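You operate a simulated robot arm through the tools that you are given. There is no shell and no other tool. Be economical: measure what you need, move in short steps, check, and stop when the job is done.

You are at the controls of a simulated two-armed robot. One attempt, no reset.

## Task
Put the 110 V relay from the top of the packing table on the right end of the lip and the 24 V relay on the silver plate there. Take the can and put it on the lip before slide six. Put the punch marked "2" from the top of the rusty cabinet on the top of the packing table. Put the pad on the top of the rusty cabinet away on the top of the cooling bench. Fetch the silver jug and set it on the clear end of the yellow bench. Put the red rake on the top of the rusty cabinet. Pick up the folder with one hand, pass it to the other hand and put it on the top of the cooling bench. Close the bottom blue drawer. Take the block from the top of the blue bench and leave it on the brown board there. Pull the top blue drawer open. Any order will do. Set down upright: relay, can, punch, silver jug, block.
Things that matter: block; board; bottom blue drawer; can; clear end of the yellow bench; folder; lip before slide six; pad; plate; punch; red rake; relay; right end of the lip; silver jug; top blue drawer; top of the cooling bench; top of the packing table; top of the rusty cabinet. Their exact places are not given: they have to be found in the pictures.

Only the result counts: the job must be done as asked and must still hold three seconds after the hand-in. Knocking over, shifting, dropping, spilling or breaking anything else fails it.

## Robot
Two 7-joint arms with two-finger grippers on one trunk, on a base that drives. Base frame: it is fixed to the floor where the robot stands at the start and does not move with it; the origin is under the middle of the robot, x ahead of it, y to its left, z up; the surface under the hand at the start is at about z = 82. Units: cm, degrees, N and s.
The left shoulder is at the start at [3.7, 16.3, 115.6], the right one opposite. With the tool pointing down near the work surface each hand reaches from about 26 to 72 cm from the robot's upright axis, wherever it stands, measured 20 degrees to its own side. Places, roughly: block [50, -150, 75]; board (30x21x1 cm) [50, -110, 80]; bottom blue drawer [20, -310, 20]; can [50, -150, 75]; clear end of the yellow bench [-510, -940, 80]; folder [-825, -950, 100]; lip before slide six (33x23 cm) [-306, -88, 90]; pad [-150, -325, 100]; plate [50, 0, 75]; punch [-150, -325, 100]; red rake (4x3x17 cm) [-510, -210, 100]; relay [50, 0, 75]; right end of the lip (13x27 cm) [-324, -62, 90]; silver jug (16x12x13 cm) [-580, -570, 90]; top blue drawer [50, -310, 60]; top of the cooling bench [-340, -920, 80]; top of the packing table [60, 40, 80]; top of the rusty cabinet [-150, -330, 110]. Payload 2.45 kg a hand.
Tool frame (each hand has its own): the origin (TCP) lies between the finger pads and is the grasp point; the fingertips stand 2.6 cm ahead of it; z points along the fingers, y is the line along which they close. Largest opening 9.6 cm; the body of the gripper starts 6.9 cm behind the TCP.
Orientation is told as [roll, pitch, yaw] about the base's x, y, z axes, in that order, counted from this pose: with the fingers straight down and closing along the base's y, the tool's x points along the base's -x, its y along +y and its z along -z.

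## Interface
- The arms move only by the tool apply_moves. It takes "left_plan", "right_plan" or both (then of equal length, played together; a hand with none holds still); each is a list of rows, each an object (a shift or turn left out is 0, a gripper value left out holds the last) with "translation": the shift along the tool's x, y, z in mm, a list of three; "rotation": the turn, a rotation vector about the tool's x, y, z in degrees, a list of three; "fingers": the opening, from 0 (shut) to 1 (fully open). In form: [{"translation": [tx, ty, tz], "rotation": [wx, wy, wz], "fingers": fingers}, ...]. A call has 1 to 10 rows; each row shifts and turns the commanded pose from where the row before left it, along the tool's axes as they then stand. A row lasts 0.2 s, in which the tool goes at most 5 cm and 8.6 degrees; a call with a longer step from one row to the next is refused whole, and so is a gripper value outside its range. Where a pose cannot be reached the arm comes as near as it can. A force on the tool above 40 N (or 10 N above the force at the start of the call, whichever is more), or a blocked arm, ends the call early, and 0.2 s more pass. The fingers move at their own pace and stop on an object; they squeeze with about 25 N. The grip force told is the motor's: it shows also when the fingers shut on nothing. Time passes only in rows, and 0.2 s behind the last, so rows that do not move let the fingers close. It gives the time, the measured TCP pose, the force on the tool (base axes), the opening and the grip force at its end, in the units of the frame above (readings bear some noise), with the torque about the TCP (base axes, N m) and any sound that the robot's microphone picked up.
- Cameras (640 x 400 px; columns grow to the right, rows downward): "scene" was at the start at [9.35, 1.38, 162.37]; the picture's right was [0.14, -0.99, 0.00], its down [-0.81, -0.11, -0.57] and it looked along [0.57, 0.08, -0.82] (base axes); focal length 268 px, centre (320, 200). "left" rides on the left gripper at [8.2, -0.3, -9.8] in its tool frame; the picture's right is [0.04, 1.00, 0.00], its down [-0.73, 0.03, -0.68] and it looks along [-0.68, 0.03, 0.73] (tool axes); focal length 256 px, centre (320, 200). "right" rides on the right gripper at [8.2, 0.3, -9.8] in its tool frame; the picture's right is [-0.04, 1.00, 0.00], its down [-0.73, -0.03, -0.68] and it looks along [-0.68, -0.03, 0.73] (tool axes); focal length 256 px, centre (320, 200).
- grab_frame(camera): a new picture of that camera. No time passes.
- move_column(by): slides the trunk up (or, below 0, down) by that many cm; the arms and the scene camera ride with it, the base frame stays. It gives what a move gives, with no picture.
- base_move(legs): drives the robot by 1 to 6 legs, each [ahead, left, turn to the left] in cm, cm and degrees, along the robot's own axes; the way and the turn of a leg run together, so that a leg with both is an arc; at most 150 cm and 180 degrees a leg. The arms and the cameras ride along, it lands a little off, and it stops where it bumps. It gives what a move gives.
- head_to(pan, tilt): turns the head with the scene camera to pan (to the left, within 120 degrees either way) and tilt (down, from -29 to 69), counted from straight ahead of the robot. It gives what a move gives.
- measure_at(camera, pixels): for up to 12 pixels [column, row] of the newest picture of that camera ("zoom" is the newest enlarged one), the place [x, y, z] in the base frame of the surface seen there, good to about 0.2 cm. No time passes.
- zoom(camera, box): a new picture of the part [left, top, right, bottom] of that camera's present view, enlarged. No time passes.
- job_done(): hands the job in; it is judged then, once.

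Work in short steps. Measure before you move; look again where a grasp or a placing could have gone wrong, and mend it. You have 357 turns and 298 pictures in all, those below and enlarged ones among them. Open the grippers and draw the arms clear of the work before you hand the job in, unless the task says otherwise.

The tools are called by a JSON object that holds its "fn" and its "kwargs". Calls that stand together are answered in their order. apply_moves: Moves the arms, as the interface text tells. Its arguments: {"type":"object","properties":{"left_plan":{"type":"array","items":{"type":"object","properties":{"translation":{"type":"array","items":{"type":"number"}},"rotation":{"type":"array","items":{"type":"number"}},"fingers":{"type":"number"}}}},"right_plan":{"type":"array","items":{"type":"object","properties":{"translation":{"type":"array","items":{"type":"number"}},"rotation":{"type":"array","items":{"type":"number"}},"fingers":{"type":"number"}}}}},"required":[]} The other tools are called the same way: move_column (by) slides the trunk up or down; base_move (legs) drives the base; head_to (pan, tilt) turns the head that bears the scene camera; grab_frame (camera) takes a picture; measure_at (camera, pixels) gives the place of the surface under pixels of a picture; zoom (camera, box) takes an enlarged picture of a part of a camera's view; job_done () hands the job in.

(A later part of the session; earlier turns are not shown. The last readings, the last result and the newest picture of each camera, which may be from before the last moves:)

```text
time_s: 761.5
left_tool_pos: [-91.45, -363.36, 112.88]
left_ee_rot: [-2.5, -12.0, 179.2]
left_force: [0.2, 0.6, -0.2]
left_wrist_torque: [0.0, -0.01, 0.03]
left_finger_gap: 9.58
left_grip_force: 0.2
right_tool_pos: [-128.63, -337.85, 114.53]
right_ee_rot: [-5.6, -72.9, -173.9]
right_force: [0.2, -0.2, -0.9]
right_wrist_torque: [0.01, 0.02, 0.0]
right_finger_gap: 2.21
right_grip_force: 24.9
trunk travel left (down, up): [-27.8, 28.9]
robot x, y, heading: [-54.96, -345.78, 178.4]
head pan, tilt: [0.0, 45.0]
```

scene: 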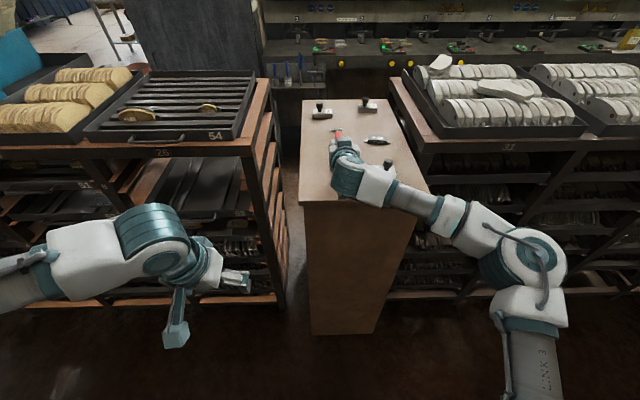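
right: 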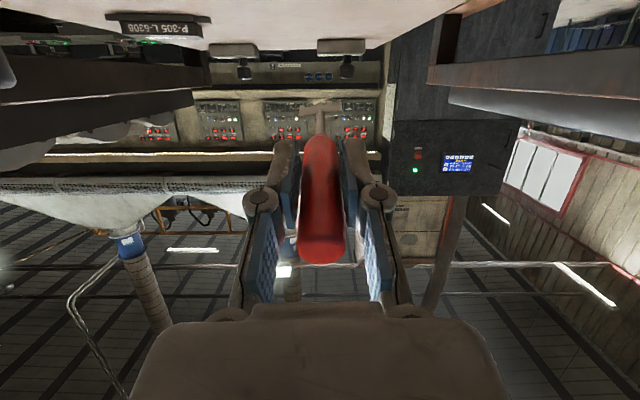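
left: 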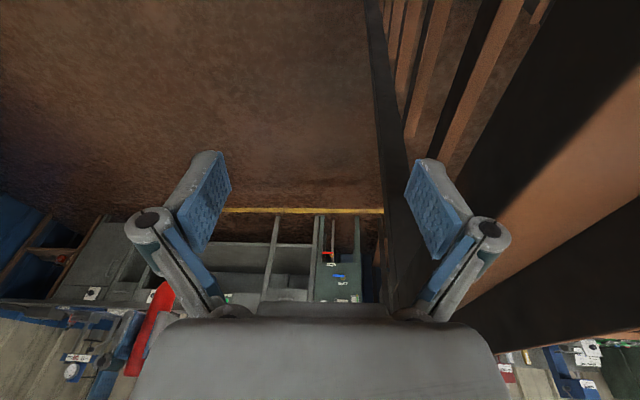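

{"fn": "apply_moves", "kwargs": {"right_plan": [{"translation": [5, 0, 1.5]}, {"translation": [5, 0, 1.5]}, {"translation": [4, 0, 1.2]}, {"translation": [4, 0, 1.2]}, {}]}}

{"fn": "zoom", "kwargs": {"camera": "scene", "box": [290, 90, 450, 190]}}

```text
time_s: 762.7
left_tool_pos: [-91.46, -363.33, 112.91]
left_ee_rot: [-2.5, -12.0, 179.2]
left_force: [0.9, 0.4, -0.2]
left_wrist_torque: [-0.01, -0.01, -0.04]
left_finger_gap: 9.61
left_grip_force: 0.1
right_tool_pos: [-128.51, -337.65, 112.72]
right_ee_rot: [-5.7, -72.9, -173.9]
right_force: [-0.3, -0.1, -0.8]
right_wrist_torque: [0.01, -0.02, -0.02]
right_finger_gap: 2.18
right_grip_force: 24.9
trunk travel left (down, up): [-27.8, 28.9]
robot x, y, heading: [-54.79, -345.06, 178.2]
head pan, tilt: [0.0, 45.0]
```

```text
4.00 times, centred on (370, 140) of scene
```

zoom: 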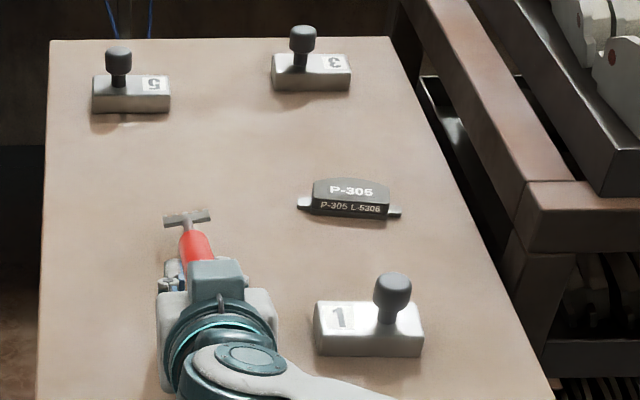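

{"fn": "apply_moves", "kwargs": {"right_plan": [{"translation": [3, 0, 1]}, {"translation": [3, 0, 1]}, {"translation": [3, 0, 1]}, {"translation": [3, 0, 1]}, {}]}}

```text
time_s: 763.9
left_tool_pos: [-91.52, -363.33, 112.99]
left_ee_rot: [-2.5, -12.0, 179.2]
left_force: [-0.3, -0.4, 0.4]
left_wrist_torque: [-0.04, -0.01, -0.04]
left_finger_gap: 9.58
left_grip_force: 0.1
right_tool_pos: [-128.59, -337.67, 111.29]
right_ee_rot: [-5.7, -72.9, -173.9]
right_force: [-0.4, -0.2, -0.8]
right_wrist_torque: [-0.05, 0.0, -0.01]
right_finger_gap: 2.18
right_grip_force: 24.9
trunk travel left (down, up): [-27.8, 28.9]
robot x, y, heading: [-54.94, -345.19, 178.2]
head pan, tilt: [0.0, 45.0]
```

{"fn": "apply_moves", "kwargs": {"right_plan": [{"translation": [3, 0, 1]}, {"translation": [3, 0, 1]}, {}]}}

{"fn": "zoom", "kwargs": {"camera": "scene", "box": [310, 120, 374, 160]}}

{"fn": "measure_at", "kwargs": {"camera": "zoom", "pixels": [[215, 210], [150, 235], [290, 205], [240, 290], [330, 210]]}}

```text
time_s: 764.7
left_tool_pos: [-91.44, -363.42, 112.95]
left_ee_rot: [-2.5, -12.0, 179.2]
left_force: [-0.4, -0.4, -0.3]
left_wrist_torque: [-0.01, -0.01, 0.01]
left_finger_gap: 9.6
left_grip_force: 0.0
right_tool_pos: [-128.59, -337.57, 110.75]
right_ee_rot: [-5.8, -72.9, -174.0]
right_force: [1.9, 0.3, 3.4]
right_wrist_torque: [-0.1, 0.45, -0.07]
right_finger_gap: 2.13
right_grip_force: 25.2
trunk travel left (down, up): [-27.8, 28.9]
robot x, y, heading: [-54.84, -345.6, 178.1]
head pan, tilt: [0.0, 45.0]
```

```text
10.00 times, centred on (342, 140) of scene
```

zoom: 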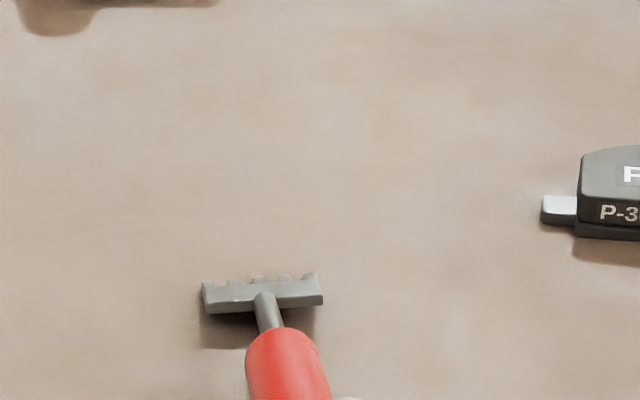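

```text
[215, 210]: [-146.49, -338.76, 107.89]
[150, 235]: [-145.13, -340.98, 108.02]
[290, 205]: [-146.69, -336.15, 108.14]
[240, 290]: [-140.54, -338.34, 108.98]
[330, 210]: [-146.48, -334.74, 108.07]
```

Contact. Open gently and draw back along the handle.

{"fn": "apply_moves", "kwargs": {"right_plan": [{"fingers": 0.4}, {"fingers": 0.5}, {}, {"translation": [-6, 0, -15]}, {"translation": [-12, 0, -35]}, {"translation": [-12, 0, -40]}, {"translation": [-12, 0, -40]}, {"translation": [-12, 0, -40]}, {}]}}

{"fn": "grab_frame", "kwargs": {"camera": "scene"}}

{"fn": "zoom", "kwargs": {"camera": "scene", "box": [290, 90, 450, 210]}}

```text
time_s: 766.7
left_tool_pos: [-91.57, -363.29, 112.84]
left_ee_rot: [-2.5, -12.0, 179.2]
left_force: [0.1, -0.4, -0.2]
left_wrist_torque: [-0.04, 0.01, 0.01]
left_finger_gap: 9.61
left_grip_force: 0.0
right_tool_pos: [-114.06, -338.0, 121.0]
right_ee_rot: [-5.7, -72.8, -173.9]
right_force: [-0.3, 0.5, -0.4]
right_wrist_torque: [0.01, 0.0, -0.01]
right_finger_gap: 4.79
right_grip_force: 0.0
trunk travel left (down, up): [-27.8, 28.9]
robot x, y, heading: [-54.76, -345.58, 178.3]
head pan, tilt: [0.0, 45.0]
```

```text
149 pictures are left
```

scene: 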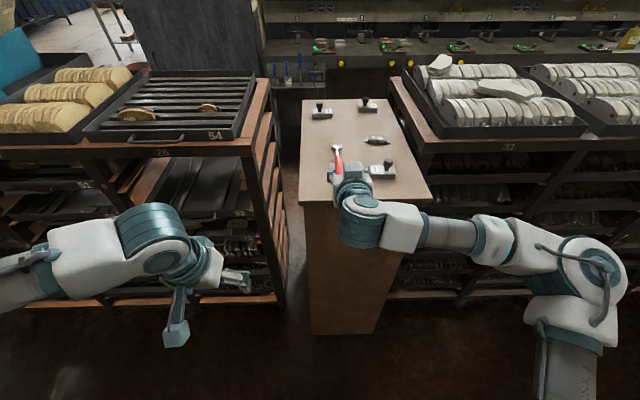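

```text
3.33 times, centred on (370, 150) of scene
```

zoom: 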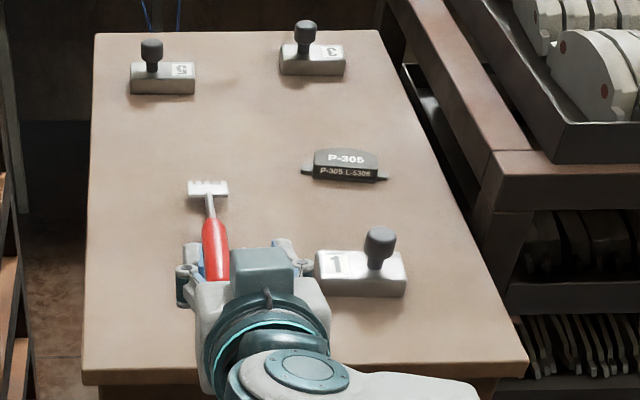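

Rake lies on the cabinet. Back off, restore the right hand to fingers-down, raise the trunk a bit for the pad.

{"fn": "base_move", "kwargs": {"legs": [[-18, 0, 0]]}}

{"fn": "apply_moves", "kwargs": {"right_plan": [{"rotation": [0, 8.4, 0]}, {"rotation": [0, 8.4, 0]}, {"rotation": [0, 8.4, 0]}, {"rotation": [0, 8.4, 0]}, {"rotation": [0, 8.4, 0]}, {"rotation": [0, 8.4, 0]}, {"rotation": [0, 8.4, 0]}, {"rotation": [0, 8.4, 0]}, {"rotation": [0, 5, 0], "fingers": 1}, {}]}}

{"fn": "move_column", "kwargs": {"by": 12}}

{"fn": "base_move", "kwargs": {"legs": [[24, 0, 1], [24, 0, 0]]}}

{"fn": "grab_frame", "kwargs": {"camera": "right"}}

```text
time_s: 768.2
left_tool_pos: [-73.68, -363.92, 112.81]
left_ee_rot: [-2.5, -12.0, 179.3]
left_force: [0.7, 0.8, -0.5]
left_wrist_torque: [0.03, -0.02, -0.01]
left_finger_gap: 9.61
left_grip_force: 0.0
right_tool_pos: [-96.35, -338.57, 120.87]
right_ee_rot: [-5.7, -72.8, -173.9]
right_force: [-0.1, 0.6, 0.6]
right_wrist_torque: [0.0, -0.03, 0.03]
right_finger_gap: 4.8
right_grip_force: 0.1
trunk travel left (down, up): [-27.8, 28.9]
robot x, y, heading: [-37.08, -346.06, 178.4]
head pan, tilt: [0.0, 45.0]
```

```text
time_s: 770.4
left_tool_pos: [-73.28, -364.01, 113.04]
left_ee_rot: [-2.5, -12.2, 179.4]
left_force: [0.1, 0.1, 0.3]
left_wrist_torque: [0.04, -0.01, 0.0]
left_finger_gap: 9.59
left_grip_force: 0.1
right_tool_pos: [-96.04, -338.77, 121.28]
right_ee_rot: [-1.6, -0.9, -179.3]
right_force: [-0.2, -0.4, 1.1]
right_wrist_torque: [-0.01, 0.03, 0.01]
right_finger_gap: 9.6
right_grip_force: 0.1
trunk travel left (down, up): [-27.8, 28.9]
robot x, y, heading: [-37.13, -345.64, 178.3]
head pan, tilt: [0.0, 45.0]
```

```text
time_s: 771.9
left_tool_pos: [-73.36, -363.98, 124.93]
left_ee_rot: [-2.5, -12.3, 179.4]
left_force: [0.7, -0.2, 0.1]
left_wrist_torque: [-0.04, -0.04, 0.02]
left_finger_gap: 9.62
left_grip_force: 0.1
right_tool_pos: [-95.65, -338.65, 134.09]
right_ee_rot: [-1.6, -1.9, -179.3]
right_force: [0.5, -1.1, -0.3]
right_wrist_torque: [-0.01, -0.03, -0.01]
right_finger_gap: 9.62
right_grip_force: 0.0
trunk travel left (down, up): [-39.8, 16.9]
robot x, y, heading: [-37.02, -346.07, 178.5]
head pan, tilt: [0.0, 45.0]
```

```text
time_s: 775.0
left_tool_pos: [-119.08, -364.15, 125.14]
left_ee_rot: [-2.5, -12.3, -179.7]
left_force: [-0.2, -0.3, 0.7]
left_wrist_torque: [0.03, 0.02, -0.01]
left_finger_gap: 9.6
left_grip_force: 0.1
right_tool_pos: [-141.7, -339.44, 134.26]
right_ee_rot: [-1.7, -2.1, -178.1]
right_force: [0.1, 0.6, 0.6]
right_wrist_torque: [0.02, 0.0, 0.03]
right_finger_gap: 9.58
right_grip_force: 0.0
trunk travel left (down, up): [-39.8, 16.9]
robot x, y, heading: [-82.92, -345.88, 179.4]
head pan, tilt: [0.0, 45.0]
```

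```text
147 pictures are left
```

right: 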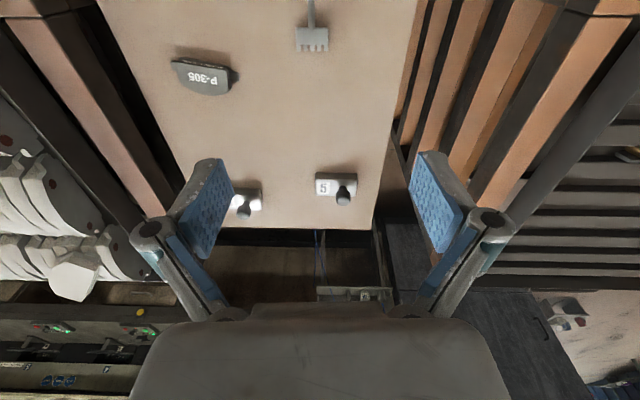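

Measure the pad (205,78).

{"fn": "measure_at", "kwargs": {"camera": "right", "pixels": [[176, 66], [236, 76], [205, 68], [205, 90], [205, 78], [190, 62], [222, 90], [182, 80], [260, 100]]}}

{"fn": "zoom", "kwargs": {"camera": "right", "box": [157, 48, 253, 108]}}

```text
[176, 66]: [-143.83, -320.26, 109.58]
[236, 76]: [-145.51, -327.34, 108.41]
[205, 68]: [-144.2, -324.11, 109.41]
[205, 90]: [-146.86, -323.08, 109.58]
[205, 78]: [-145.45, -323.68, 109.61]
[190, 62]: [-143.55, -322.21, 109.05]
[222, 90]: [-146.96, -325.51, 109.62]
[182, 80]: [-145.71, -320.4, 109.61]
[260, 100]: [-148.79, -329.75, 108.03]
```

```text
6.67 times, centred on (205, 78) of right
```

zoom: 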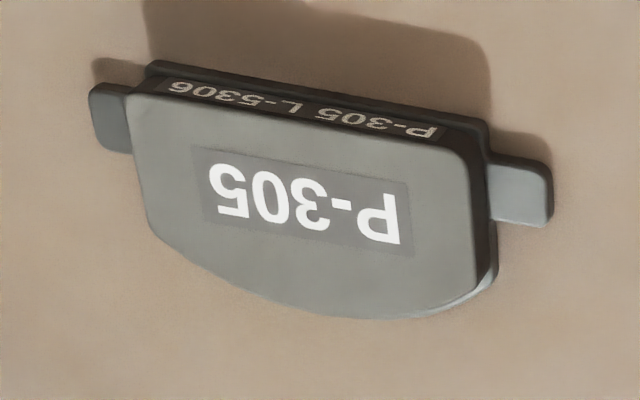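

Pad centre ≈(−145.5,−323.7), long axis turned ~13°. I grip it across its short side: turn the right hand by −103°.

{"fn": "apply_moves", "kwargs": {"right_plan": [{"rotation": [0, 0, 8.5]}, {"rotation": [0, 0, 8.5]}, {"rotation": [0, 0, 8.5]}, {"rotation": [0, 0, 8.5]}, {"rotation": [0, 0, 8.5]}, {"rotation": [0, 0, 8.5]}, {"rotation": [0, 0, 8.5]}, {"rotation": [0, 0, 8.5]}, {"rotation": [0, 0, 8.5]}, {"rotation": [0, 0, 8.5]}]}}

{"fn": "apply_moves", "kwargs": {"right_plan": [{"rotation": [0, 0, 8.5]}, {"rotation": [0, 0, 8.5]}, {}, {}]}}

{"fn": "grab_frame", "kwargs": {"camera": "right"}}

```text
time_s: 777.2
left_tool_pos: [-119.13, -364.0, 125.12]
left_ee_rot: [-2.5, -12.4, -179.6]
left_force: [0.2, -0.4, -0.8]
left_wrist_torque: [0.0, -0.01, -0.01]
left_finger_gap: 9.6
left_grip_force: 0.0
right_tool_pos: [-142.02, -339.31, 134.31]
right_ee_rot: [2.0, -1.8, 96.7]
right_force: [0.9, -0.8, 0.1]
right_wrist_torque: [0.04, 0.01, 0.0]
right_finger_gap: 9.59
right_grip_force: 0.0
trunk travel left (down, up): [-39.8, 16.9]
robot x, y, heading: [-83.41, -345.17, 179.4]
head pan, tilt: [0.0, 45.0]
```

```text
time_s: 778.2
left_tool_pos: [-119.18, -364.01, 125.19]
left_ee_rot: [-2.5, -12.3, -179.7]
left_force: [-0.7, -0.1, -0.7]
left_wrist_torque: [-0.01, -0.01, -0.01]
left_finger_gap: 9.6
left_grip_force: 0.1
right_tool_pos: [-141.96, -339.22, 134.36]
right_ee_rot: [2.4, -1.3, 79.9]
right_force: [0.6, 0.1, -0.5]
right_wrist_torque: [-0.03, -0.01, 0.0]
right_finger_gap: 9.61
right_grip_force: 0.1
trunk travel left (down, up): [-39.8, 16.9]
robot x, y, heading: [-83.6, -345.37, 179.4]
head pan, tilt: [0.0, 45.0]
```

```text
145 pictures are left
```

right: 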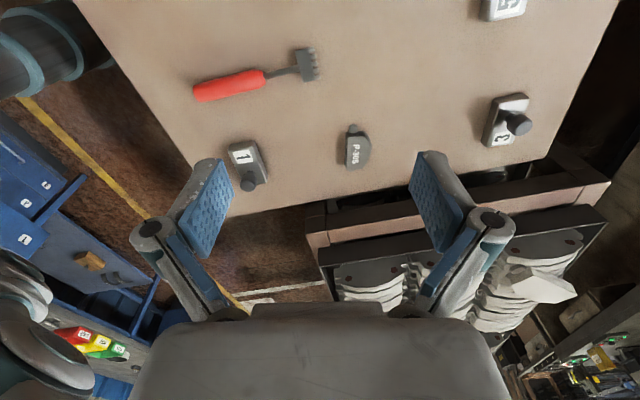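

Oriented well. Move over the pad and descend partly.

{"fn": "apply_moves", "kwargs": {"right_plan": [{"translation": [-8, 3, 0], "rotation": [1.2, 0.7, 0]}, {"translation": [-20, 8, 0], "rotation": [1.2, 0.6, 0]}, {"translation": [-30, 13, 0]}, {"translation": [-35, 14, 0]}, {"translation": [-30, 13, 10]}, {"translation": [-17, 8, 30]}, {"translation": [-7, 3, 40]}, {"translation": [0, 0, 40]}, {"translation": [0, 0, 30]}, {}]}}

{"fn": "apply_moves", "kwargs": {"right_plan": [{}, {}]}}

{"fn": "grab_frame", "kwargs": {"camera": "right"}}

```text
time_s: 780.4
left_tool_pos: [-119.14, -363.91, 125.21]
left_ee_rot: [-2.4, -12.3, -179.7]
left_force: [-0.1, -0.5, 0.2]
left_wrist_torque: [-0.01, 0.0, 0.01]
left_finger_gap: 9.61
left_grip_force: 0.1
right_tool_pos: [-145.17, -324.03, 118.81]
right_ee_rot: [0.2, 0.2, 79.8]
right_force: [0.8, 0.4, 0.6]
right_wrist_torque: [0.0, -0.03, 0.0]
right_finger_gap: 9.58
right_grip_force: 0.0
right hand out of reach, approached as far as the arm can: row 3
trunk travel left (down, up): [-39.8, 16.9]
robot x, y, heading: [-83.34, -345.79, 179.5]
head pan, tilt: [0.0, 45.0]
```

```text
time_s: 781.0
left_tool_pos: [-119.02, -363.92, 125.06]
left_ee_rot: [-2.4, -12.4, -179.6]
left_force: [-1.1, 0.0, -0.2]
left_wrist_torque: [0.0, 0.03, 0.02]
left_finger_gap: 9.6
left_grip_force: 0.1
right_tool_pos: [-145.2, -323.99, 118.91]
right_ee_rot: [0.0, 0.1, 79.8]
right_force: [0.2, -0.3, -0.1]
right_wrist_torque: [0.0, 0.02, 0.0]
right_finger_gap: 9.61
right_grip_force: 0.1
trunk travel left (down, up): [-39.8, 16.9]
robot x, y, heading: [-83.25, -345.81, 179.5]
head pan, tilt: [0.0, 45.0]
```

```text
144 pictures are left
```

right: 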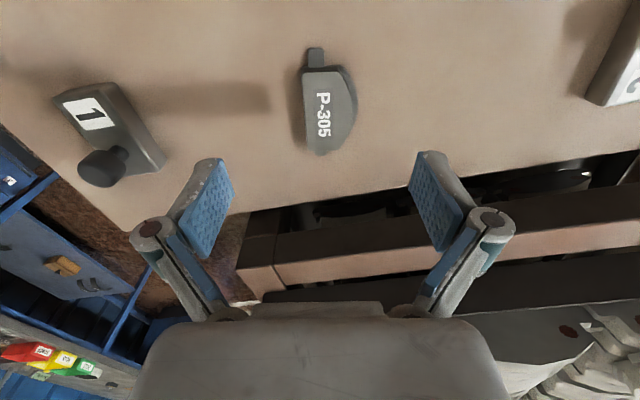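

{"fn": "measure_at", "kwargs": {"camera": "right", "pixels": [[303, 100], [357, 100], [330, 72], [325, 150], [316, 55], [328, 105]]}}

```text
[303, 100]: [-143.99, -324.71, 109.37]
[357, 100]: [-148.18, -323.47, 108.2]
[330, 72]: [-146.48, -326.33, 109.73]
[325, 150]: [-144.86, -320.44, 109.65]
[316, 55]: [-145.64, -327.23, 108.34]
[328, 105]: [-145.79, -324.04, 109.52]
```

{"fn": "apply_moves", "kwargs": {"right_plan": [{"translation": [0, 6, 20]}, {"translation": [0, 0, 30]}, {"translation": [0, 0, 20]}, {"translation": [0, 0, 10]}, {}, {"fingers": 0}, {}, {}]}}

{"fn": "grab_frame", "kwargs": {"camera": "right"}}

```text
time_s: 782.8
left_tool_pos: [-118.97, -363.86, 125.18]
left_ee_rot: [-2.5, -12.4, -179.7]
left_force: [0.1, 0.2, 0.2]
left_wrist_torque: [-0.04, 0.0, -0.01]
left_finger_gap: 9.59
left_grip_force: 0.2
right_tool_pos: [-145.66, -323.93, 111.01]
right_ee_rot: [0.3, 0.3, 79.9]
right_force: [-6.1, 2.1, 23.4]
right_wrist_torque: [0.29, 0.46, -0.04]
right_finger_gap: 3.76
right_grip_force: 24.9
trunk travel left (down, up): [-39.8, 16.9]
robot x, y, heading: [-83.29, -345.33, 179.3]
head pan, tilt: [0.0, 45.0]
```

```text
143 pictures are left
```

right: 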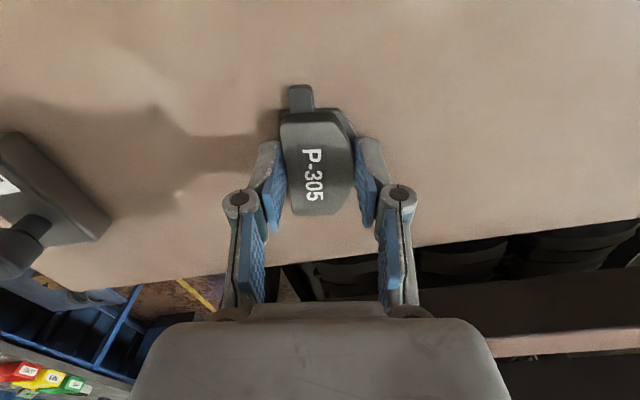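

Pad gripped. Lift, check.

{"fn": "apply_moves", "kwargs": {"right_plan": [{"translation": [0, 0, -10]}, {"translation": [0, 0, -25]}, {"translation": [0, 0, -40]}, {"translation": [0, 0, -40]}, {"translation": [0, 0, -20]}, {}]}}

{"fn": "grab_frame", "kwargs": {"camera": "right"}}

{"fn": "base_move", "kwargs": {"legs": [[-30, 0, 0]]}}

{"fn": "grab_frame", "kwargs": {"camera": "scene"}}

```text
time_s: 784.2
left_tool_pos: [-119.11, -363.92, 125.12]
left_ee_rot: [-2.4, -12.2, -179.8]
left_force: [0.3, -0.6, 0.8]
left_wrist_torque: [-0.03, 0.05, -0.03]
left_finger_gap: 9.62
left_grip_force: 0.1
right_tool_pos: [-145.8, -323.71, 124.08]
right_ee_rot: [0.1, 0.2, 79.9]
right_force: [-0.8, 0.6, -1.4]
right_wrist_torque: [0.03, -0.01, 0.02]
right_finger_gap: 3.75
right_grip_force: 25.0
trunk travel left (down, up): [-39.8, 16.9]
robot x, y, heading: [-83.52, -345.33, 179.3]
head pan, tilt: [0.0, 45.0]
```

```text
142 pictures are left
```

right: 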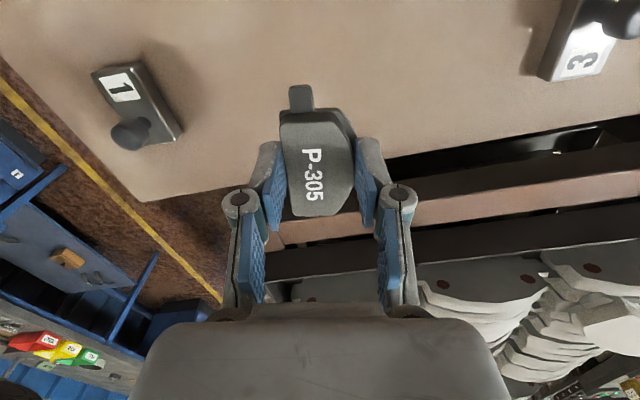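

```text
time_s: 786.2
left_tool_pos: [-89.77, -364.22, 125.08]
left_ee_rot: [-2.6, -12.2, -179.8]
left_force: [-0.5, 0.9, 0.2]
left_wrist_torque: [-0.03, -0.02, 0.0]
left_finger_gap: 9.59
left_grip_force: 0.0
right_tool_pos: [-116.27, -323.91, 123.85]
right_ee_rot: [-0.1, 0.0, 79.7]
right_force: [0.4, 0.6, -2.3]
right_wrist_torque: [0.02, -0.01, 0.05]
right_finger_gap: 3.71
right_grip_force: 25.0
trunk travel left (down, up): [-39.8, 16.9]
robot x, y, heading: [-53.97, -345.58, 179.3]
head pan, tilt: [0.0, 45.0]
```

```text
141 pictures are left
```

scene: 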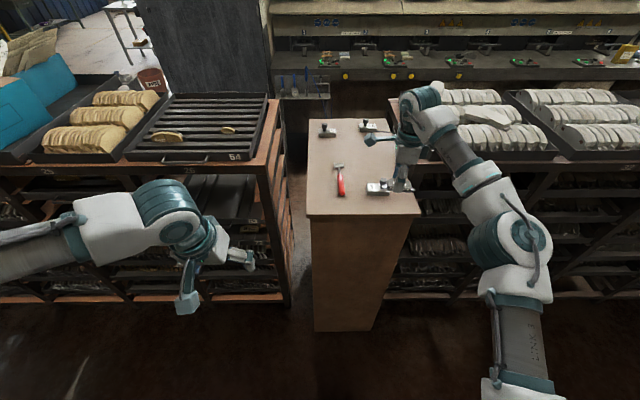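

Pad held; cabinet items all stand. Drive: back a bit, lower the trunk, turn left to −y, down the aisle to y≈−750.

{"fn": "base_move", "kwargs": {"legs": [[-6, 0, 0]]}}

{"fn": "move_column", "kwargs": {"by": -12}}

{"fn": "base_move", "kwargs": {"legs": [[0, 0, 90.5], [135, 0, 0], [135, 0, 0], [130, 0, 0], [0, 0, -90]]}}

{"fn": "head_to", "kwargs": {"pan": 35, "tilt": 15}}

{"fn": "grab_frame", "kwargs": {"camera": "scene"}}

```text
time_s: 787.2
left_tool_pos: [-84.13, -364.27, 124.89]
left_ee_rot: [-2.5, -12.0, -179.8]
left_force: [0.0, 0.4, -0.7]
left_wrist_torque: [-0.02, 0.0, -0.02]
left_finger_gap: 9.59
left_grip_force: 0.1
right_tool_pos: [-110.82, -323.98, 123.75]
right_ee_rot: [-0.2, 0.0, 79.6]
right_force: [-0.5, 0.1, -2.6]
right_wrist_torque: [0.01, -0.01, 0.01]
right_finger_gap: 3.74
right_grip_force: 25.3
trunk travel left (down, up): [-39.8, 16.9]
robot x, y, heading: [-47.56, -345.9, 179.1]
head pan, tilt: [0.0, 45.0]
```

```text
time_s: 788.7
left_tool_pos: [-82.77, -364.26, 113.58]
left_ee_rot: [-2.5, -12.7, -179.7]
left_force: [0.0, 0.6, -0.5]
left_wrist_torque: [-0.06, 0.02, 0.0]
left_finger_gap: 9.59
left_grip_force: 0.1
right_tool_pos: [-109.48, -323.91, 112.57]
right_ee_rot: [0.5, 0.1, 79.6]
right_force: [0.0, 0.3, -1.5]
right_wrist_torque: [0.04, 0.03, -0.04]
right_finger_gap: 3.76
right_grip_force: 25.2
trunk travel left (down, up): [-27.8, 28.9]
robot x, y, heading: [-47.75, -345.9, 179.0]
head pan, tilt: [0.0, 45.0]
```

```text
time_s: 815.6
left_tool_pos: [-80.41, -766.97, 113.47]
left_ee_rot: [-2.5, -12.6, -177.0]
left_force: [0.6, 0.1, 0.5]
left_wrist_torque: [-0.02, -0.03, 0.0]
left_finger_gap: 9.61
left_grip_force: 0.1
right_tool_pos: [-109.02, -728.03, 112.41]
right_ee_rot: [0.2, 0.1, 82.4]
right_force: [0.0, 0.2, -2.1]
right_wrist_torque: [-0.03, 0.02, 0.03]
right_finger_gap: 3.75
right_grip_force: 25.7
trunk travel left (down, up): [-27.8, 28.9]
robot x, y, heading: [-46.38, -746.59, -177.9]
head pan, tilt: [0.0, 45.0]
```

```text
time_s: 816.6
left_tool_pos: [-80.22, -766.86, 113.54]
left_ee_rot: [-2.4, -12.8, -176.9]
left_force: [-0.4, -1.0, 0.0]
left_wrist_torque: [0.02, 0.02, -0.03]
left_finger_gap: 9.6
left_grip_force: 0.0
right_tool_pos: [-108.84, -727.98, 112.7]
right_ee_rot: [0.5, 0.2, 82.3]
right_force: [0.3, -0.4, -1.9]
right_wrist_torque: [-0.01, -0.03, 0.02]
right_finger_gap: 3.74
right_grip_force: 25.9
trunk travel left (down, up): [-27.8, 28.9]
robot x, y, heading: [-46.19, -746.84, -177.8]
head pan, tilt: [35.0, 15.0]
```

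```text
140 pictures are left
```

scene: 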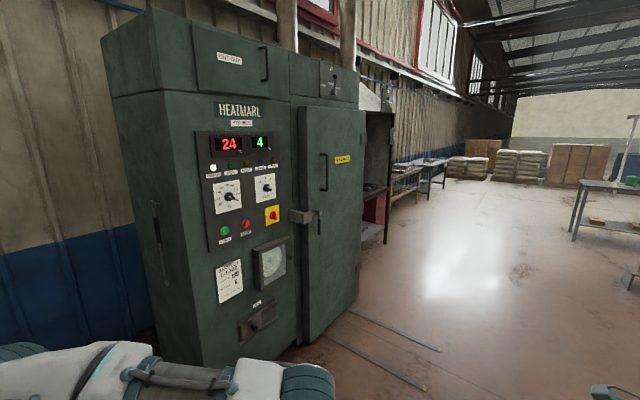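

{"fn": "measure_at", "kwargs": {"camera": "scene", "pixels": [[300, 330], [355, 290], [220, 340], [330, 220], [375, 240], [385, 180], [400, 180], [430, 165]]}}

{"fn": "base_move", "kwargs": {"legs": [[145, 0, -2], [145, 0, 0], [0, 0, 88]]}}

{"fn": "head_to", "kwargs": {"pan": 0, "tilt": 30}}

{"fn": "grab_frame", "kwargs": {"camera": "scene"}}

```text
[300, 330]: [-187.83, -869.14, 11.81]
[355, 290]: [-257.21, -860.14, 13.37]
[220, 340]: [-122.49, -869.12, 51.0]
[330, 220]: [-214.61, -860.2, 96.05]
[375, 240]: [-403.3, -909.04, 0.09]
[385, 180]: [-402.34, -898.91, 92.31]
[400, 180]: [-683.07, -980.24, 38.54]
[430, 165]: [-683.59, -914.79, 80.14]
```

```text
time_s: 834.5
left_tool_pos: [-317.2, -793.0, 113.52]
left_ee_rot: [-2.4, -12.7, -85.3]
left_force: [0.1, 0.2, -0.2]
left_wrist_torque: [0.01, 0.0, -0.03]
left_finger_gap: 9.59
left_grip_force: 0.1
right_tool_pos: [-355.38, -822.53, 112.62]
right_ee_rot: [0.5, 0.2, 174.0]
right_force: [0.2, 0.1, -2.9]
right_wrist_torque: [-0.02, -0.03, -0.03]
right_finger_gap: 3.74
right_grip_force: 24.5
trunk travel left (down, up): [-27.8, 28.9]
robot x, y, heading: [-338.27, -759.78, -86.3]
head pan, tilt: [35.0, 15.0]
```

```text
time_s: 835.5
left_tool_pos: [-317.11, -792.62, 113.63]
left_ee_rot: [-2.4, -13.0, -85.4]
left_force: [0.2, -0.4, -0.5]
left_wrist_torque: [0.0, 0.03, 0.02]
left_finger_gap: 9.61
left_grip_force: 0.0
right_tool_pos: [-355.29, -822.26, 112.94]
right_ee_rot: [0.6, 0.2, 174.0]
right_force: [0.2, -0.4, -1.4]
right_wrist_torque: [0.01, -0.01, 0.0]
right_finger_gap: 3.78
right_grip_force: 24.6
trunk travel left (down, up): [-27.8, 28.9]
robot x, y, heading: [-338.39, -759.65, -86.3]
head pan, tilt: [0.0, 30.0]
```

```text
139 pictures are left
```

scene: 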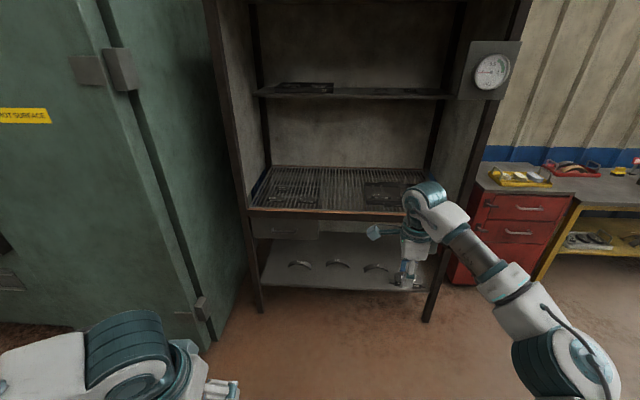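

The cooling bench has a grill top with side walls and an upper shelf. Measure.

{"fn": "zoom", "kwargs": {"camera": "scene", "box": [220, 70, 480, 300]}}

{"fn": "measure_at", "kwargs": {"camera": "scene", "pixels": [[260, 205], [400, 212], [340, 180], [335, 205], [295, 192], [385, 195], [350, 92], [250, 215], [430, 210], [340, 170], [320, 210]]}}

```text
1.74 times, centred on (350, 185) of scene
```

zoom: 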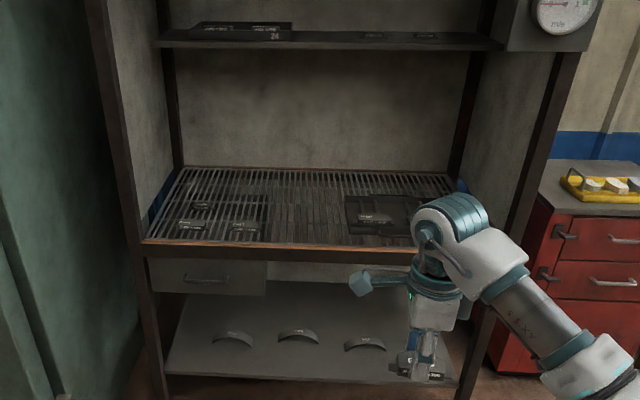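

```text
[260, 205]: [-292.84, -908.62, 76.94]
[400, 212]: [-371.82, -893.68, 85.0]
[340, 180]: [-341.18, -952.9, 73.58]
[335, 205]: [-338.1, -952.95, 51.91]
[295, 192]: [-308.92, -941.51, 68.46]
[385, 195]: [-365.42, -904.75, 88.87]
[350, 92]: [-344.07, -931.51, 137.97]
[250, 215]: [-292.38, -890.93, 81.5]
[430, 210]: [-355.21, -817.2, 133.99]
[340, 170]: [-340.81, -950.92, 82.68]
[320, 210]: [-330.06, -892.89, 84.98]
```

Free middle strip about x −350…−318. Drive ahead 70 cm and look from above.

{"fn": "base_move", "kwargs": {"legs": [[35, 0, -2], [35, 0, -1.5]]}}

{"fn": "head_to", "kwargs": {"pan": 0, "tilt": 50}}

{"fn": "grab_frame", "kwargs": {"camera": "scene"}}

{"fn": "grab_frame", "kwargs": {"camera": "right"}}

```text
time_s: 839.6
left_tool_pos: [-318.06, -863.11, 113.75]
left_ee_rot: [-2.5, -13.1, -89.7]
left_force: [0.2, 0.0, 0.6]
left_wrist_torque: [0.03, 0.0, -0.03]
left_finger_gap: 9.6
left_grip_force: 0.0
right_tool_pos: [-358.37, -889.86, 112.97]
right_ee_rot: [0.7, 0.2, 169.5]
right_force: [0.0, 0.1, -1.6]
right_wrist_torque: [0.02, 0.01, -0.03]
right_finger_gap: 3.78
right_grip_force: 24.7
trunk travel left (down, up): [-27.8, 28.9]
robot x, y, heading: [-336.52, -829.25, -90.5]
head pan, tilt: [0.0, 30.0]
```

```text
time_s: 840.5
left_tool_pos: [-318.28, -862.81, 113.85]
left_ee_rot: [-2.4, -13.3, -89.8]
left_force: [0.1, 0.0, 0.5]
left_wrist_torque: [-0.01, 0.03, 0.01]
left_finger_gap: 9.6
left_grip_force: 0.1
right_tool_pos: [-358.33, -889.63, 113.11]
right_ee_rot: [0.8, 0.2, 169.7]
right_force: [-0.8, 0.4, -2.7]
right_wrist_torque: [-0.04, 0.0, -0.02]
right_finger_gap: 3.76
right_grip_force: 25.1
trunk travel left (down, up): [-27.8, 28.9]
robot x, y, heading: [-336.73, -828.77, -90.6]
head pan, tilt: [0.0, 50.0]
```

```text
137 pictures are left
```

scene: 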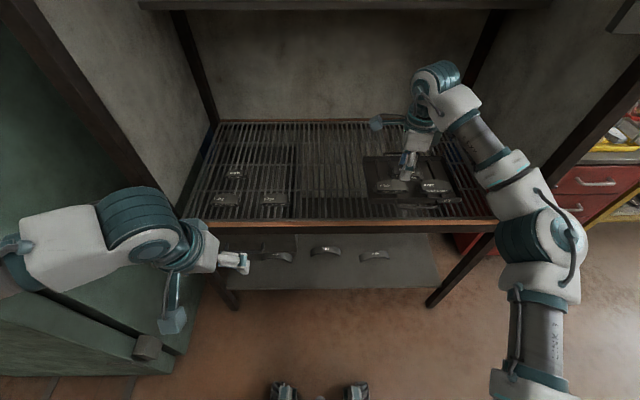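

```text
136 pictures are left
```

right: 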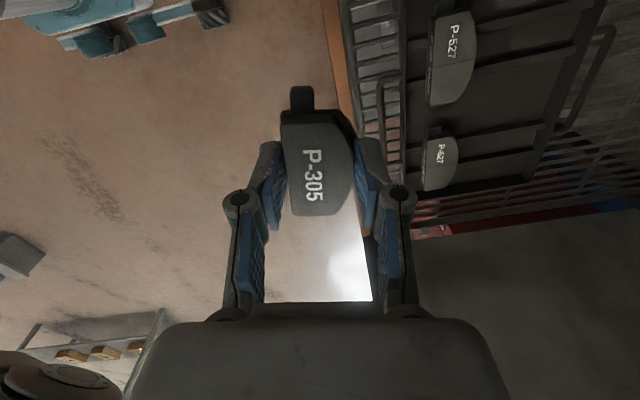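

{"fn": "zoom", "kwargs": {"camera": "scene", "box": [180, 110, 500, 240]}}

{"fn": "measure_at", "kwargs": {"camera": "zoom", "pixels": [[160, 190], [100, 120], [220, 205], [100, 30], [280, 50], [270, 180], [380, 190], [390, 100], [440, 190], [550, 170], [330, 120], [600, 215]]}}

```text
2.00 times, centred on (340, 175) of scene
```

zoom: 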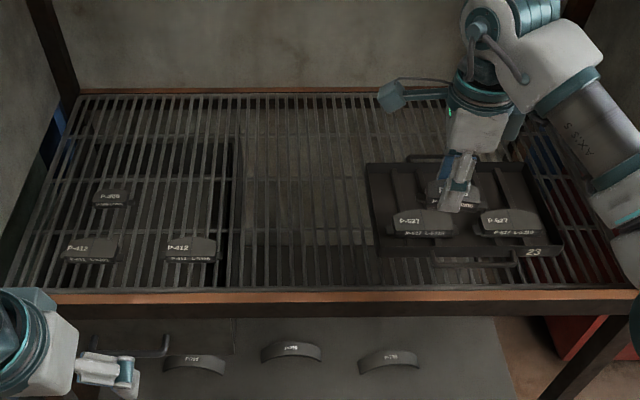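

```text
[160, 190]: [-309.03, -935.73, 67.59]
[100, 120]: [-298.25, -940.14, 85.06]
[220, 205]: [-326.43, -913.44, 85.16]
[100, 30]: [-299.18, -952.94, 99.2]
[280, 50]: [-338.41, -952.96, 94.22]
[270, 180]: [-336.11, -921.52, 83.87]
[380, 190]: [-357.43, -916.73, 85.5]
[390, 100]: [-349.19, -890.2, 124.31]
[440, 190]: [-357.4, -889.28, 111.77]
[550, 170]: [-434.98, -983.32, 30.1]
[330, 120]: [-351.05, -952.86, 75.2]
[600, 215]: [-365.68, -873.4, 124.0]
```

Free middle strip x≈−328…−355. Place the pad at its front, (−341,−899), leaving room for the folder behind.

{"fn": "apply_moves", "kwargs": {"right_plan": [{"translation": [10, 3, 0]}, {"translation": [25, 8, 0]}, {"translation": [35, 12, 10]}, {"translation": [38, 12, 20]}, {"translation": [35, 12, 30]}, {"translation": [28, 8, 35]}, {"translation": [12, 4, 35]}, {"translation": [5, 0, 35]}, {"translation": [0, 0, 30]}, {}]}}

{"fn": "grab_frame", "kwargs": {"camera": "right"}}

{"fn": "grab_frame", "kwargs": {"camera": "scene"}}

```text
time_s: 842.6
left_tool_pos: [-318.03, -862.8, 113.83]
left_ee_rot: [-2.4, -13.2, -89.7]
left_force: [-0.9, 0.2, 0.1]
left_wrist_torque: [0.01, 0.0, 0.0]
left_finger_gap: 9.61
left_grip_force: 0.1
right_tool_pos: [-341.86, -897.03, 93.09]
right_ee_rot: [0.8, 0.2, 169.7]
right_force: [-0.5, -0.5, -1.2]
right_wrist_torque: [-0.02, 0.0, 0.0]
right_finger_gap: 3.76
right_grip_force: 25.3
right hand out of reach, approached as far as the arm can: row 5, 6
trunk travel left (down, up): [-27.8, 28.9]
robot x, y, heading: [-336.5, -829.02, -90.5]
head pan, tilt: [0.0, 50.0]
```

```text
134 pictures are left
```

right: 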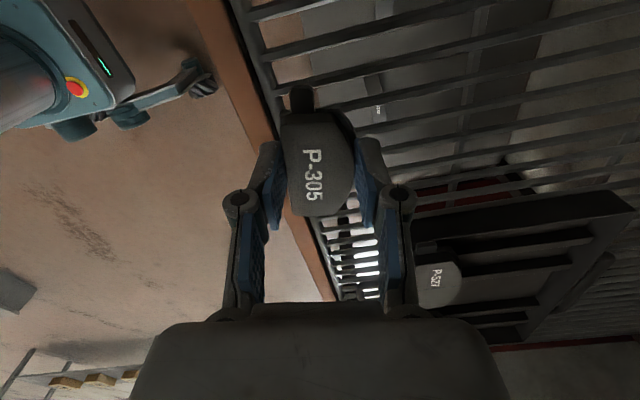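

```text
133 pictures are left
```

scene: 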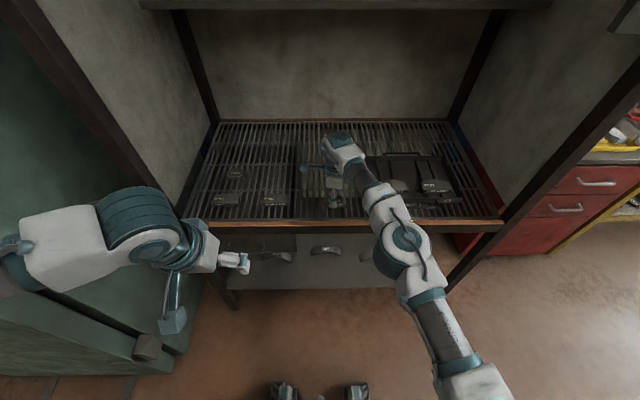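

Drive ahead 5 cm so the pad lies fully on the bars, then lower to contact.

{"fn": "base_move", "kwargs": {"legs": [[5, 0, 0]]}}

{"fn": "apply_moves", "kwargs": {"right_plan": [{"translation": [0, 0, 15]}, {"translation": [0, 0, 15]}, {"translation": [0, 0, 8]}, {"translation": [0, 0, 4]}, {"translation": [0, 0, 4]}, {"translation": [0, 0, 4]}, {}]}}

```text
time_s: 843.6
left_tool_pos: [-318.12, -867.51, 113.83]
left_ee_rot: [-2.5, -13.3, -89.8]
left_force: [-0.2, 0.2, -0.1]
left_wrist_torque: [0.01, -0.05, -0.04]
left_finger_gap: 9.61
left_grip_force: 0.0
right_tool_pos: [-341.94, -901.75, 93.35]
right_ee_rot: [1.0, 0.3, 169.6]
right_force: [-1.0, 0.5, -1.3]
right_wrist_torque: [-0.02, -0.04, -0.01]
right_finger_gap: 3.75
right_grip_force: 24.9
trunk travel left (down, up): [-27.8, 28.9]
robot x, y, heading: [-336.93, -833.86, -91.0]
head pan, tilt: [0.0, 50.0]
```

```text
time_s: 845.2
left_tool_pos: [-318.25, -867.51, 113.9]
left_ee_rot: [-2.5, -13.2, -89.8]
left_force: [0.2, 0.1, 0.2]
left_wrist_torque: [-0.01, -0.02, -0.02]
left_finger_gap: 9.63
left_grip_force: 0.1
right_tool_pos: [-341.96, -902.07, 88.36]
right_ee_rot: [0.9, 0.3, 169.7]
right_force: [-0.2, -0.4, -1.2]
right_wrist_torque: [-0.02, 0.04, -0.01]
right_finger_gap: 3.75
right_grip_force: 25.1
trunk travel left (down, up): [-27.8, 28.9]
robot x, y, heading: [-336.57, -833.71, -90.7]
head pan, tilt: [0.0, 50.0]
```

{"fn": "apply_moves", "kwargs": {"right_plan": [{"translation": [0, 0, 2]}, {"translation": [0, 0, 2]}, {"translation": [0, 0, 2]}, {"translation": [0, 0, 2]}, {}]}}

```text
time_s: 846.4
left_tool_pos: [-318.15, -867.3, 113.91]
left_ee_rot: [-2.5, -13.4, -89.8]
left_force: [-0.5, 0.0, 0.7]
left_wrist_torque: [-0.02, 0.01, -0.01]
left_finger_gap: 9.62
left_grip_force: 0.1
right_tool_pos: [-342.01, -901.75, 88.0]
right_ee_rot: [1.5, 0.5, 169.5]
right_force: [0.2, -13.6, 38.4]
right_wrist_torque: [0.16, 0.09, 0.05]
right_finger_gap: 3.76
right_grip_force: 24.7
trunk travel left (down, up): [-27.8, 28.9]
robot x, y, heading: [-336.51, -833.58, -90.8]
head pan, tilt: [0.0, 50.0]
```

Contact (38 N). Ease up slightly, release and rise.

{"fn": "apply_moves", "kwargs": {"right_plan": [{"translation": [0, 0, -4]}, {"fingers": 0.5}, {"fingers": 0.7}, {}, {"translation": [0, 0, -15]}, {"translation": [0, 0, -35]}, {"translation": [0, 0, -40]}, {"translation": [0, 0, -40]}, {"translation": [0, 0, -40]}, {}]}}

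{"fn": "grab_frame", "kwargs": {"camera": "right"}}

```text
time_s: 848.6
left_tool_pos: [-318.55, -867.55, 113.92]
left_ee_rot: [-2.3, -13.2, -89.8]
left_force: [0.8, -0.8, -0.3]
left_wrist_torque: [-0.01, -0.04, -0.01]
left_finger_gap: 9.6
left_grip_force: 0.1
right_tool_pos: [-342.58, -900.4, 104.76]
right_ee_rot: [0.8, 0.4, 169.5]
right_force: [1.2, 0.6, 1.2]
right_wrist_torque: [-0.02, -0.01, -0.03]
right_finger_gap: 6.72
right_grip_force: 0.1
right hand out of reach, approached as far as the arm can: row 8, 9
trunk travel left (down, up): [-27.8, 28.9]
robot x, y, heading: [-336.69, -833.93, -90.7]
head pan, tilt: [0.0, 50.0]
```

```text
132 pictures are left
```

right: 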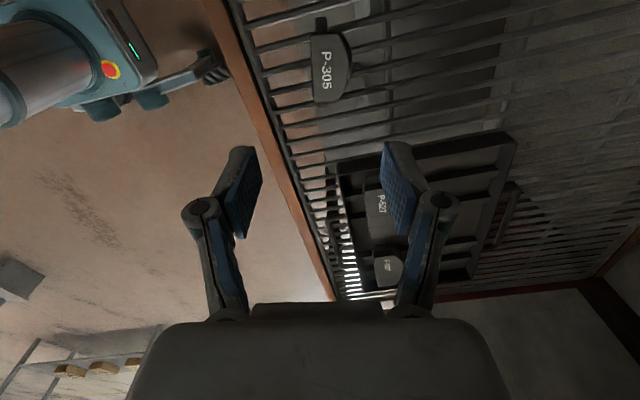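

Pad is on the cooling bench. Back off; restore the right hand's yaw; then go to the jug table.

{"fn": "base_move", "kwargs": {"legs": [[-72, 0, 0]]}}

{"fn": "apply_moves", "kwargs": {"right_plan": [{"rotation": [0, 0, -8.5]}, {"rotation": [0, 0, -8.5]}, {"rotation": [0, 0, -8.5]}, {"rotation": [0, 0, -8.5]}, {"rotation": [0, 0, -8.5]}, {"rotation": [0, 0, -8.5]}, {"rotation": [0, 0, -8.5]}, {"rotation": [0, 0, -8.5]}, {"rotation": [0, 0, -8.5]}, {"rotation": [0, 0, -8.5]}], "left_plan": [{"rotation": [0, 2.2, 0]}, {"rotation": [0, 2.2, 0]}, {"rotation": [0, 2.2, 0]}, {"rotation": [0, 2.2, 0]}, {"rotation": [0, 2.2, 0]}, {"rotation": [1, 2, 0]}, {"rotation": [1, 0, 0]}, {}, {}, {}]}}

{"fn": "apply_moves", "kwargs": {"right_plan": [{"rotation": [0, 0, -8.5], "translation": [15, -10, -20], "fingers": 1}, {"rotation": [0, 0, -6], "translation": [25, -20, 0]}, {"translation": [25, -20, 0]}, {"translation": [20, -15, 0]}]}}

{"fn": "base_move", "kwargs": {"legs": [[0, 0, -90], [92, 0, 0], [92, 0, 0], [0, 0, -90], [100, 0, 0]]}}

```text
time_s: 852.5
left_tool_pos: [-317.03, -795.04, 113.86]
left_ee_rot: [-2.6, -13.3, -89.1]
left_force: [-0.7, 0.0, -0.2]
left_wrist_torque: [-0.02, 0.03, 0.02]
left_finger_gap: 9.6
left_grip_force: 0.1
right_tool_pos: [-340.7, -828.14, 104.86]
right_ee_rot: [0.9, 0.2, 170.2]
right_force: [0.5, 0.0, 0.2]
right_wrist_torque: [-0.01, 0.0, 0.0]
right_finger_gap: 6.73
right_grip_force: 0.1
trunk travel left (down, up): [-27.8, 28.9]
robot x, y, heading: [-335.87, -761.69, -90.1]
head pan, tilt: [0.0, 50.0]
```

```text
time_s: 854.7
left_tool_pos: [-317.2, -794.6, 113.94]
left_ee_rot: [-4.4, -0.4, -89.7]
left_force: [-0.2, 0.4, 0.6]
left_wrist_torque: [0.0, 0.01, 0.03]
left_finger_gap: 9.6
left_grip_force: 0.0
right_tool_pos: [-340.65, -828.05, 105.11]
right_ee_rot: [0.4, -1.0, -104.6]
right_force: [-0.7, 0.1, 0.3]
right_wrist_torque: [0.01, 0.02, 0.0]
right_finger_gap: 6.69
right_grip_force: 0.1
trunk travel left (down, up): [-27.8, 28.9]
robot x, y, heading: [-335.96, -761.71, -90.0]
head pan, tilt: [0.0, 50.0]
```

```text
time_s: 855.7
left_tool_pos: [-317.3, -794.58, 114.06]
left_ee_rot: [-4.3, -0.6, -89.6]
left_force: [-0.6, -0.4, -0.9]
left_wrist_torque: [-0.01, -0.04, -0.03]
left_finger_gap: 9.6
left_grip_force: 0.0
right_tool_pos: [-346.72, -818.78, 106.92]
right_ee_rot: [0.2, -1.2, -90.3]
right_force: [-0.6, 0.2, 0.4]
right_wrist_torque: [-0.04, 0.0, 0.0]
right_finger_gap: 9.58
right_grip_force: 0.0
trunk travel left (down, up): [-27.8, 28.9]
robot x, y, heading: [-336.04, -761.48, -90.0]
head pan, tilt: [0.0, 50.0]
```

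```text
time_s: 877.4
left_tool_pos: [-538.8, -626.23, 113.96]
left_ee_rot: [-4.4, -0.5, 90.5]
left_force: [-0.7, 0.5, 0.5]
left_wrist_torque: [0.02, 0.01, 0.01]
left_finger_gap: 9.59
left_grip_force: 0.1
right_tool_pos: [-509.34, -601.99, 106.77]
right_ee_rot: [0.1, -1.1, 89.9]
right_force: [0.4, -0.2, -0.3]
right_wrist_torque: [0.0, -0.04, 0.03]
right_finger_gap: 9.59
right_grip_force: 0.0
trunk travel left (down, up): [-27.8, 28.9]
robot x, y, heading: [-520.0, -659.1, 90.3]
head pan, tilt: [0.0, 50.0]
```

Continue to y≈−555 and turn left to face the jug.

{"fn": "base_move", "kwargs": {"legs": [[104, 0, 0], [0, 0, 89.5]]}}

{"fn": "head_to", "kwargs": {"pan": 10, "tilt": 50}}

{"fn": "grab_frame", "kwargs": {"camera": "scene"}}

```text
time_s: 886.5
left_tool_pos: [-553.68, -573.5, 114.12]
left_ee_rot: [-4.4, -0.7, 178.4]
left_force: [0.3, -0.1, -1.1]
left_wrist_torque: [-0.04, -0.02, 0.0]
left_finger_gap: 9.59
left_grip_force: 0.2
right_tool_pos: [-576.93, -543.39, 106.98]
right_ee_rot: [0.2, -1.3, 178.1]
right_force: [-0.2, 0.7, -0.6]
right_wrist_torque: [-0.03, -0.01, 0.02]
right_finger_gap: 9.57
right_grip_force: 0.0
trunk travel left (down, up): [-27.8, 28.9]
robot x, y, heading: [-520.36, -555.67, 178.1]
head pan, tilt: [0.0, 50.0]
```

```text
time_s: 887.2
left_tool_pos: [-553.38, -573.44, 114.15]
left_ee_rot: [-4.4, -1.0, 178.5]
left_force: [0.1, 0.3, 0.0]
left_wrist_torque: [0.0, 0.0, 0.02]
left_finger_gap: 9.61
left_grip_force: 0.1
right_tool_pos: [-576.7, -543.39, 107.23]
right_ee_rot: [0.1, -1.5, 178.0]
right_force: [0.6, 0.0, 0.7]
right_wrist_torque: [0.0, -0.06, -0.04]
right_finger_gap: 9.58
right_grip_force: 0.0
trunk travel left (down, up): [-27.8, 28.9]
robot x, y, heading: [-520.21, -555.77, 178.0]
head pan, tilt: [10.0, 50.0]
```

```text
131 pictures are left
```

scene: 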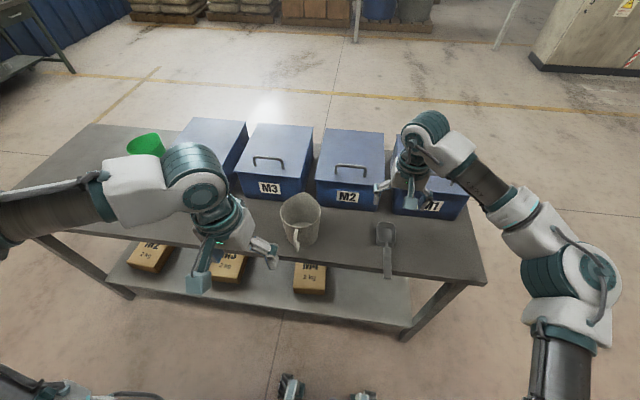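

The jug is right ahead with its handle toward me. Zoom and measure.

{"fn": "zoom", "kwargs": {"camera": "scene", "box": [260, 175, 356, 265]}}

{"fn": "measure_at", "kwargs": {"camera": "zoom", "pixels": [[270, 130], [150, 170], [385, 210], [220, 410], [240, 330], [235, 440], [190, 250], [340, 330], [220, 480], [250, 100], [235, 370]]}}

```text
4.44 times, centred on (308, 220) of scene
```

zoom: 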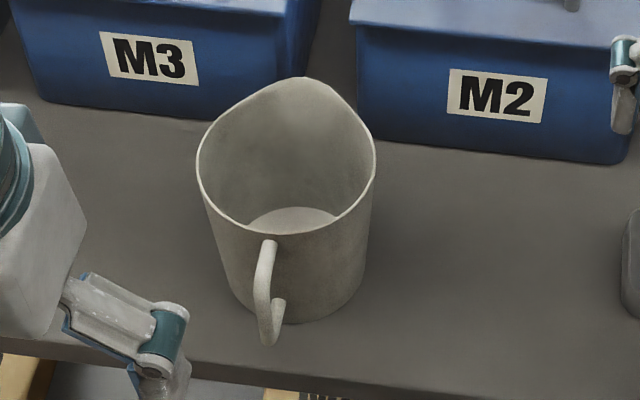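

```text
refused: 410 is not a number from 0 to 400
```

{"fn": "measure_at", "kwargs": {"camera": "zoom", "pixels": [[202, 160], [370, 165], [270, 228], [300, 82], [268, 245], [260, 275], [266, 330], [275, 315], [300, 220], [235, 300], [350, 290], [290, 320]]}}

```text
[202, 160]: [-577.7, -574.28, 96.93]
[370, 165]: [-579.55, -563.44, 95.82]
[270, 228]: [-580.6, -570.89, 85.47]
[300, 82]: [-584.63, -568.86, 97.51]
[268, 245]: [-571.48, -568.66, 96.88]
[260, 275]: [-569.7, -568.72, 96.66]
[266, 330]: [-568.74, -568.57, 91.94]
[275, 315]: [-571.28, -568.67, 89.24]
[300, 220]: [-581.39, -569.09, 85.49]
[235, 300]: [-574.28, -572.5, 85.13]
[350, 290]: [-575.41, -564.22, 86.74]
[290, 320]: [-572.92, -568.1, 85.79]
```

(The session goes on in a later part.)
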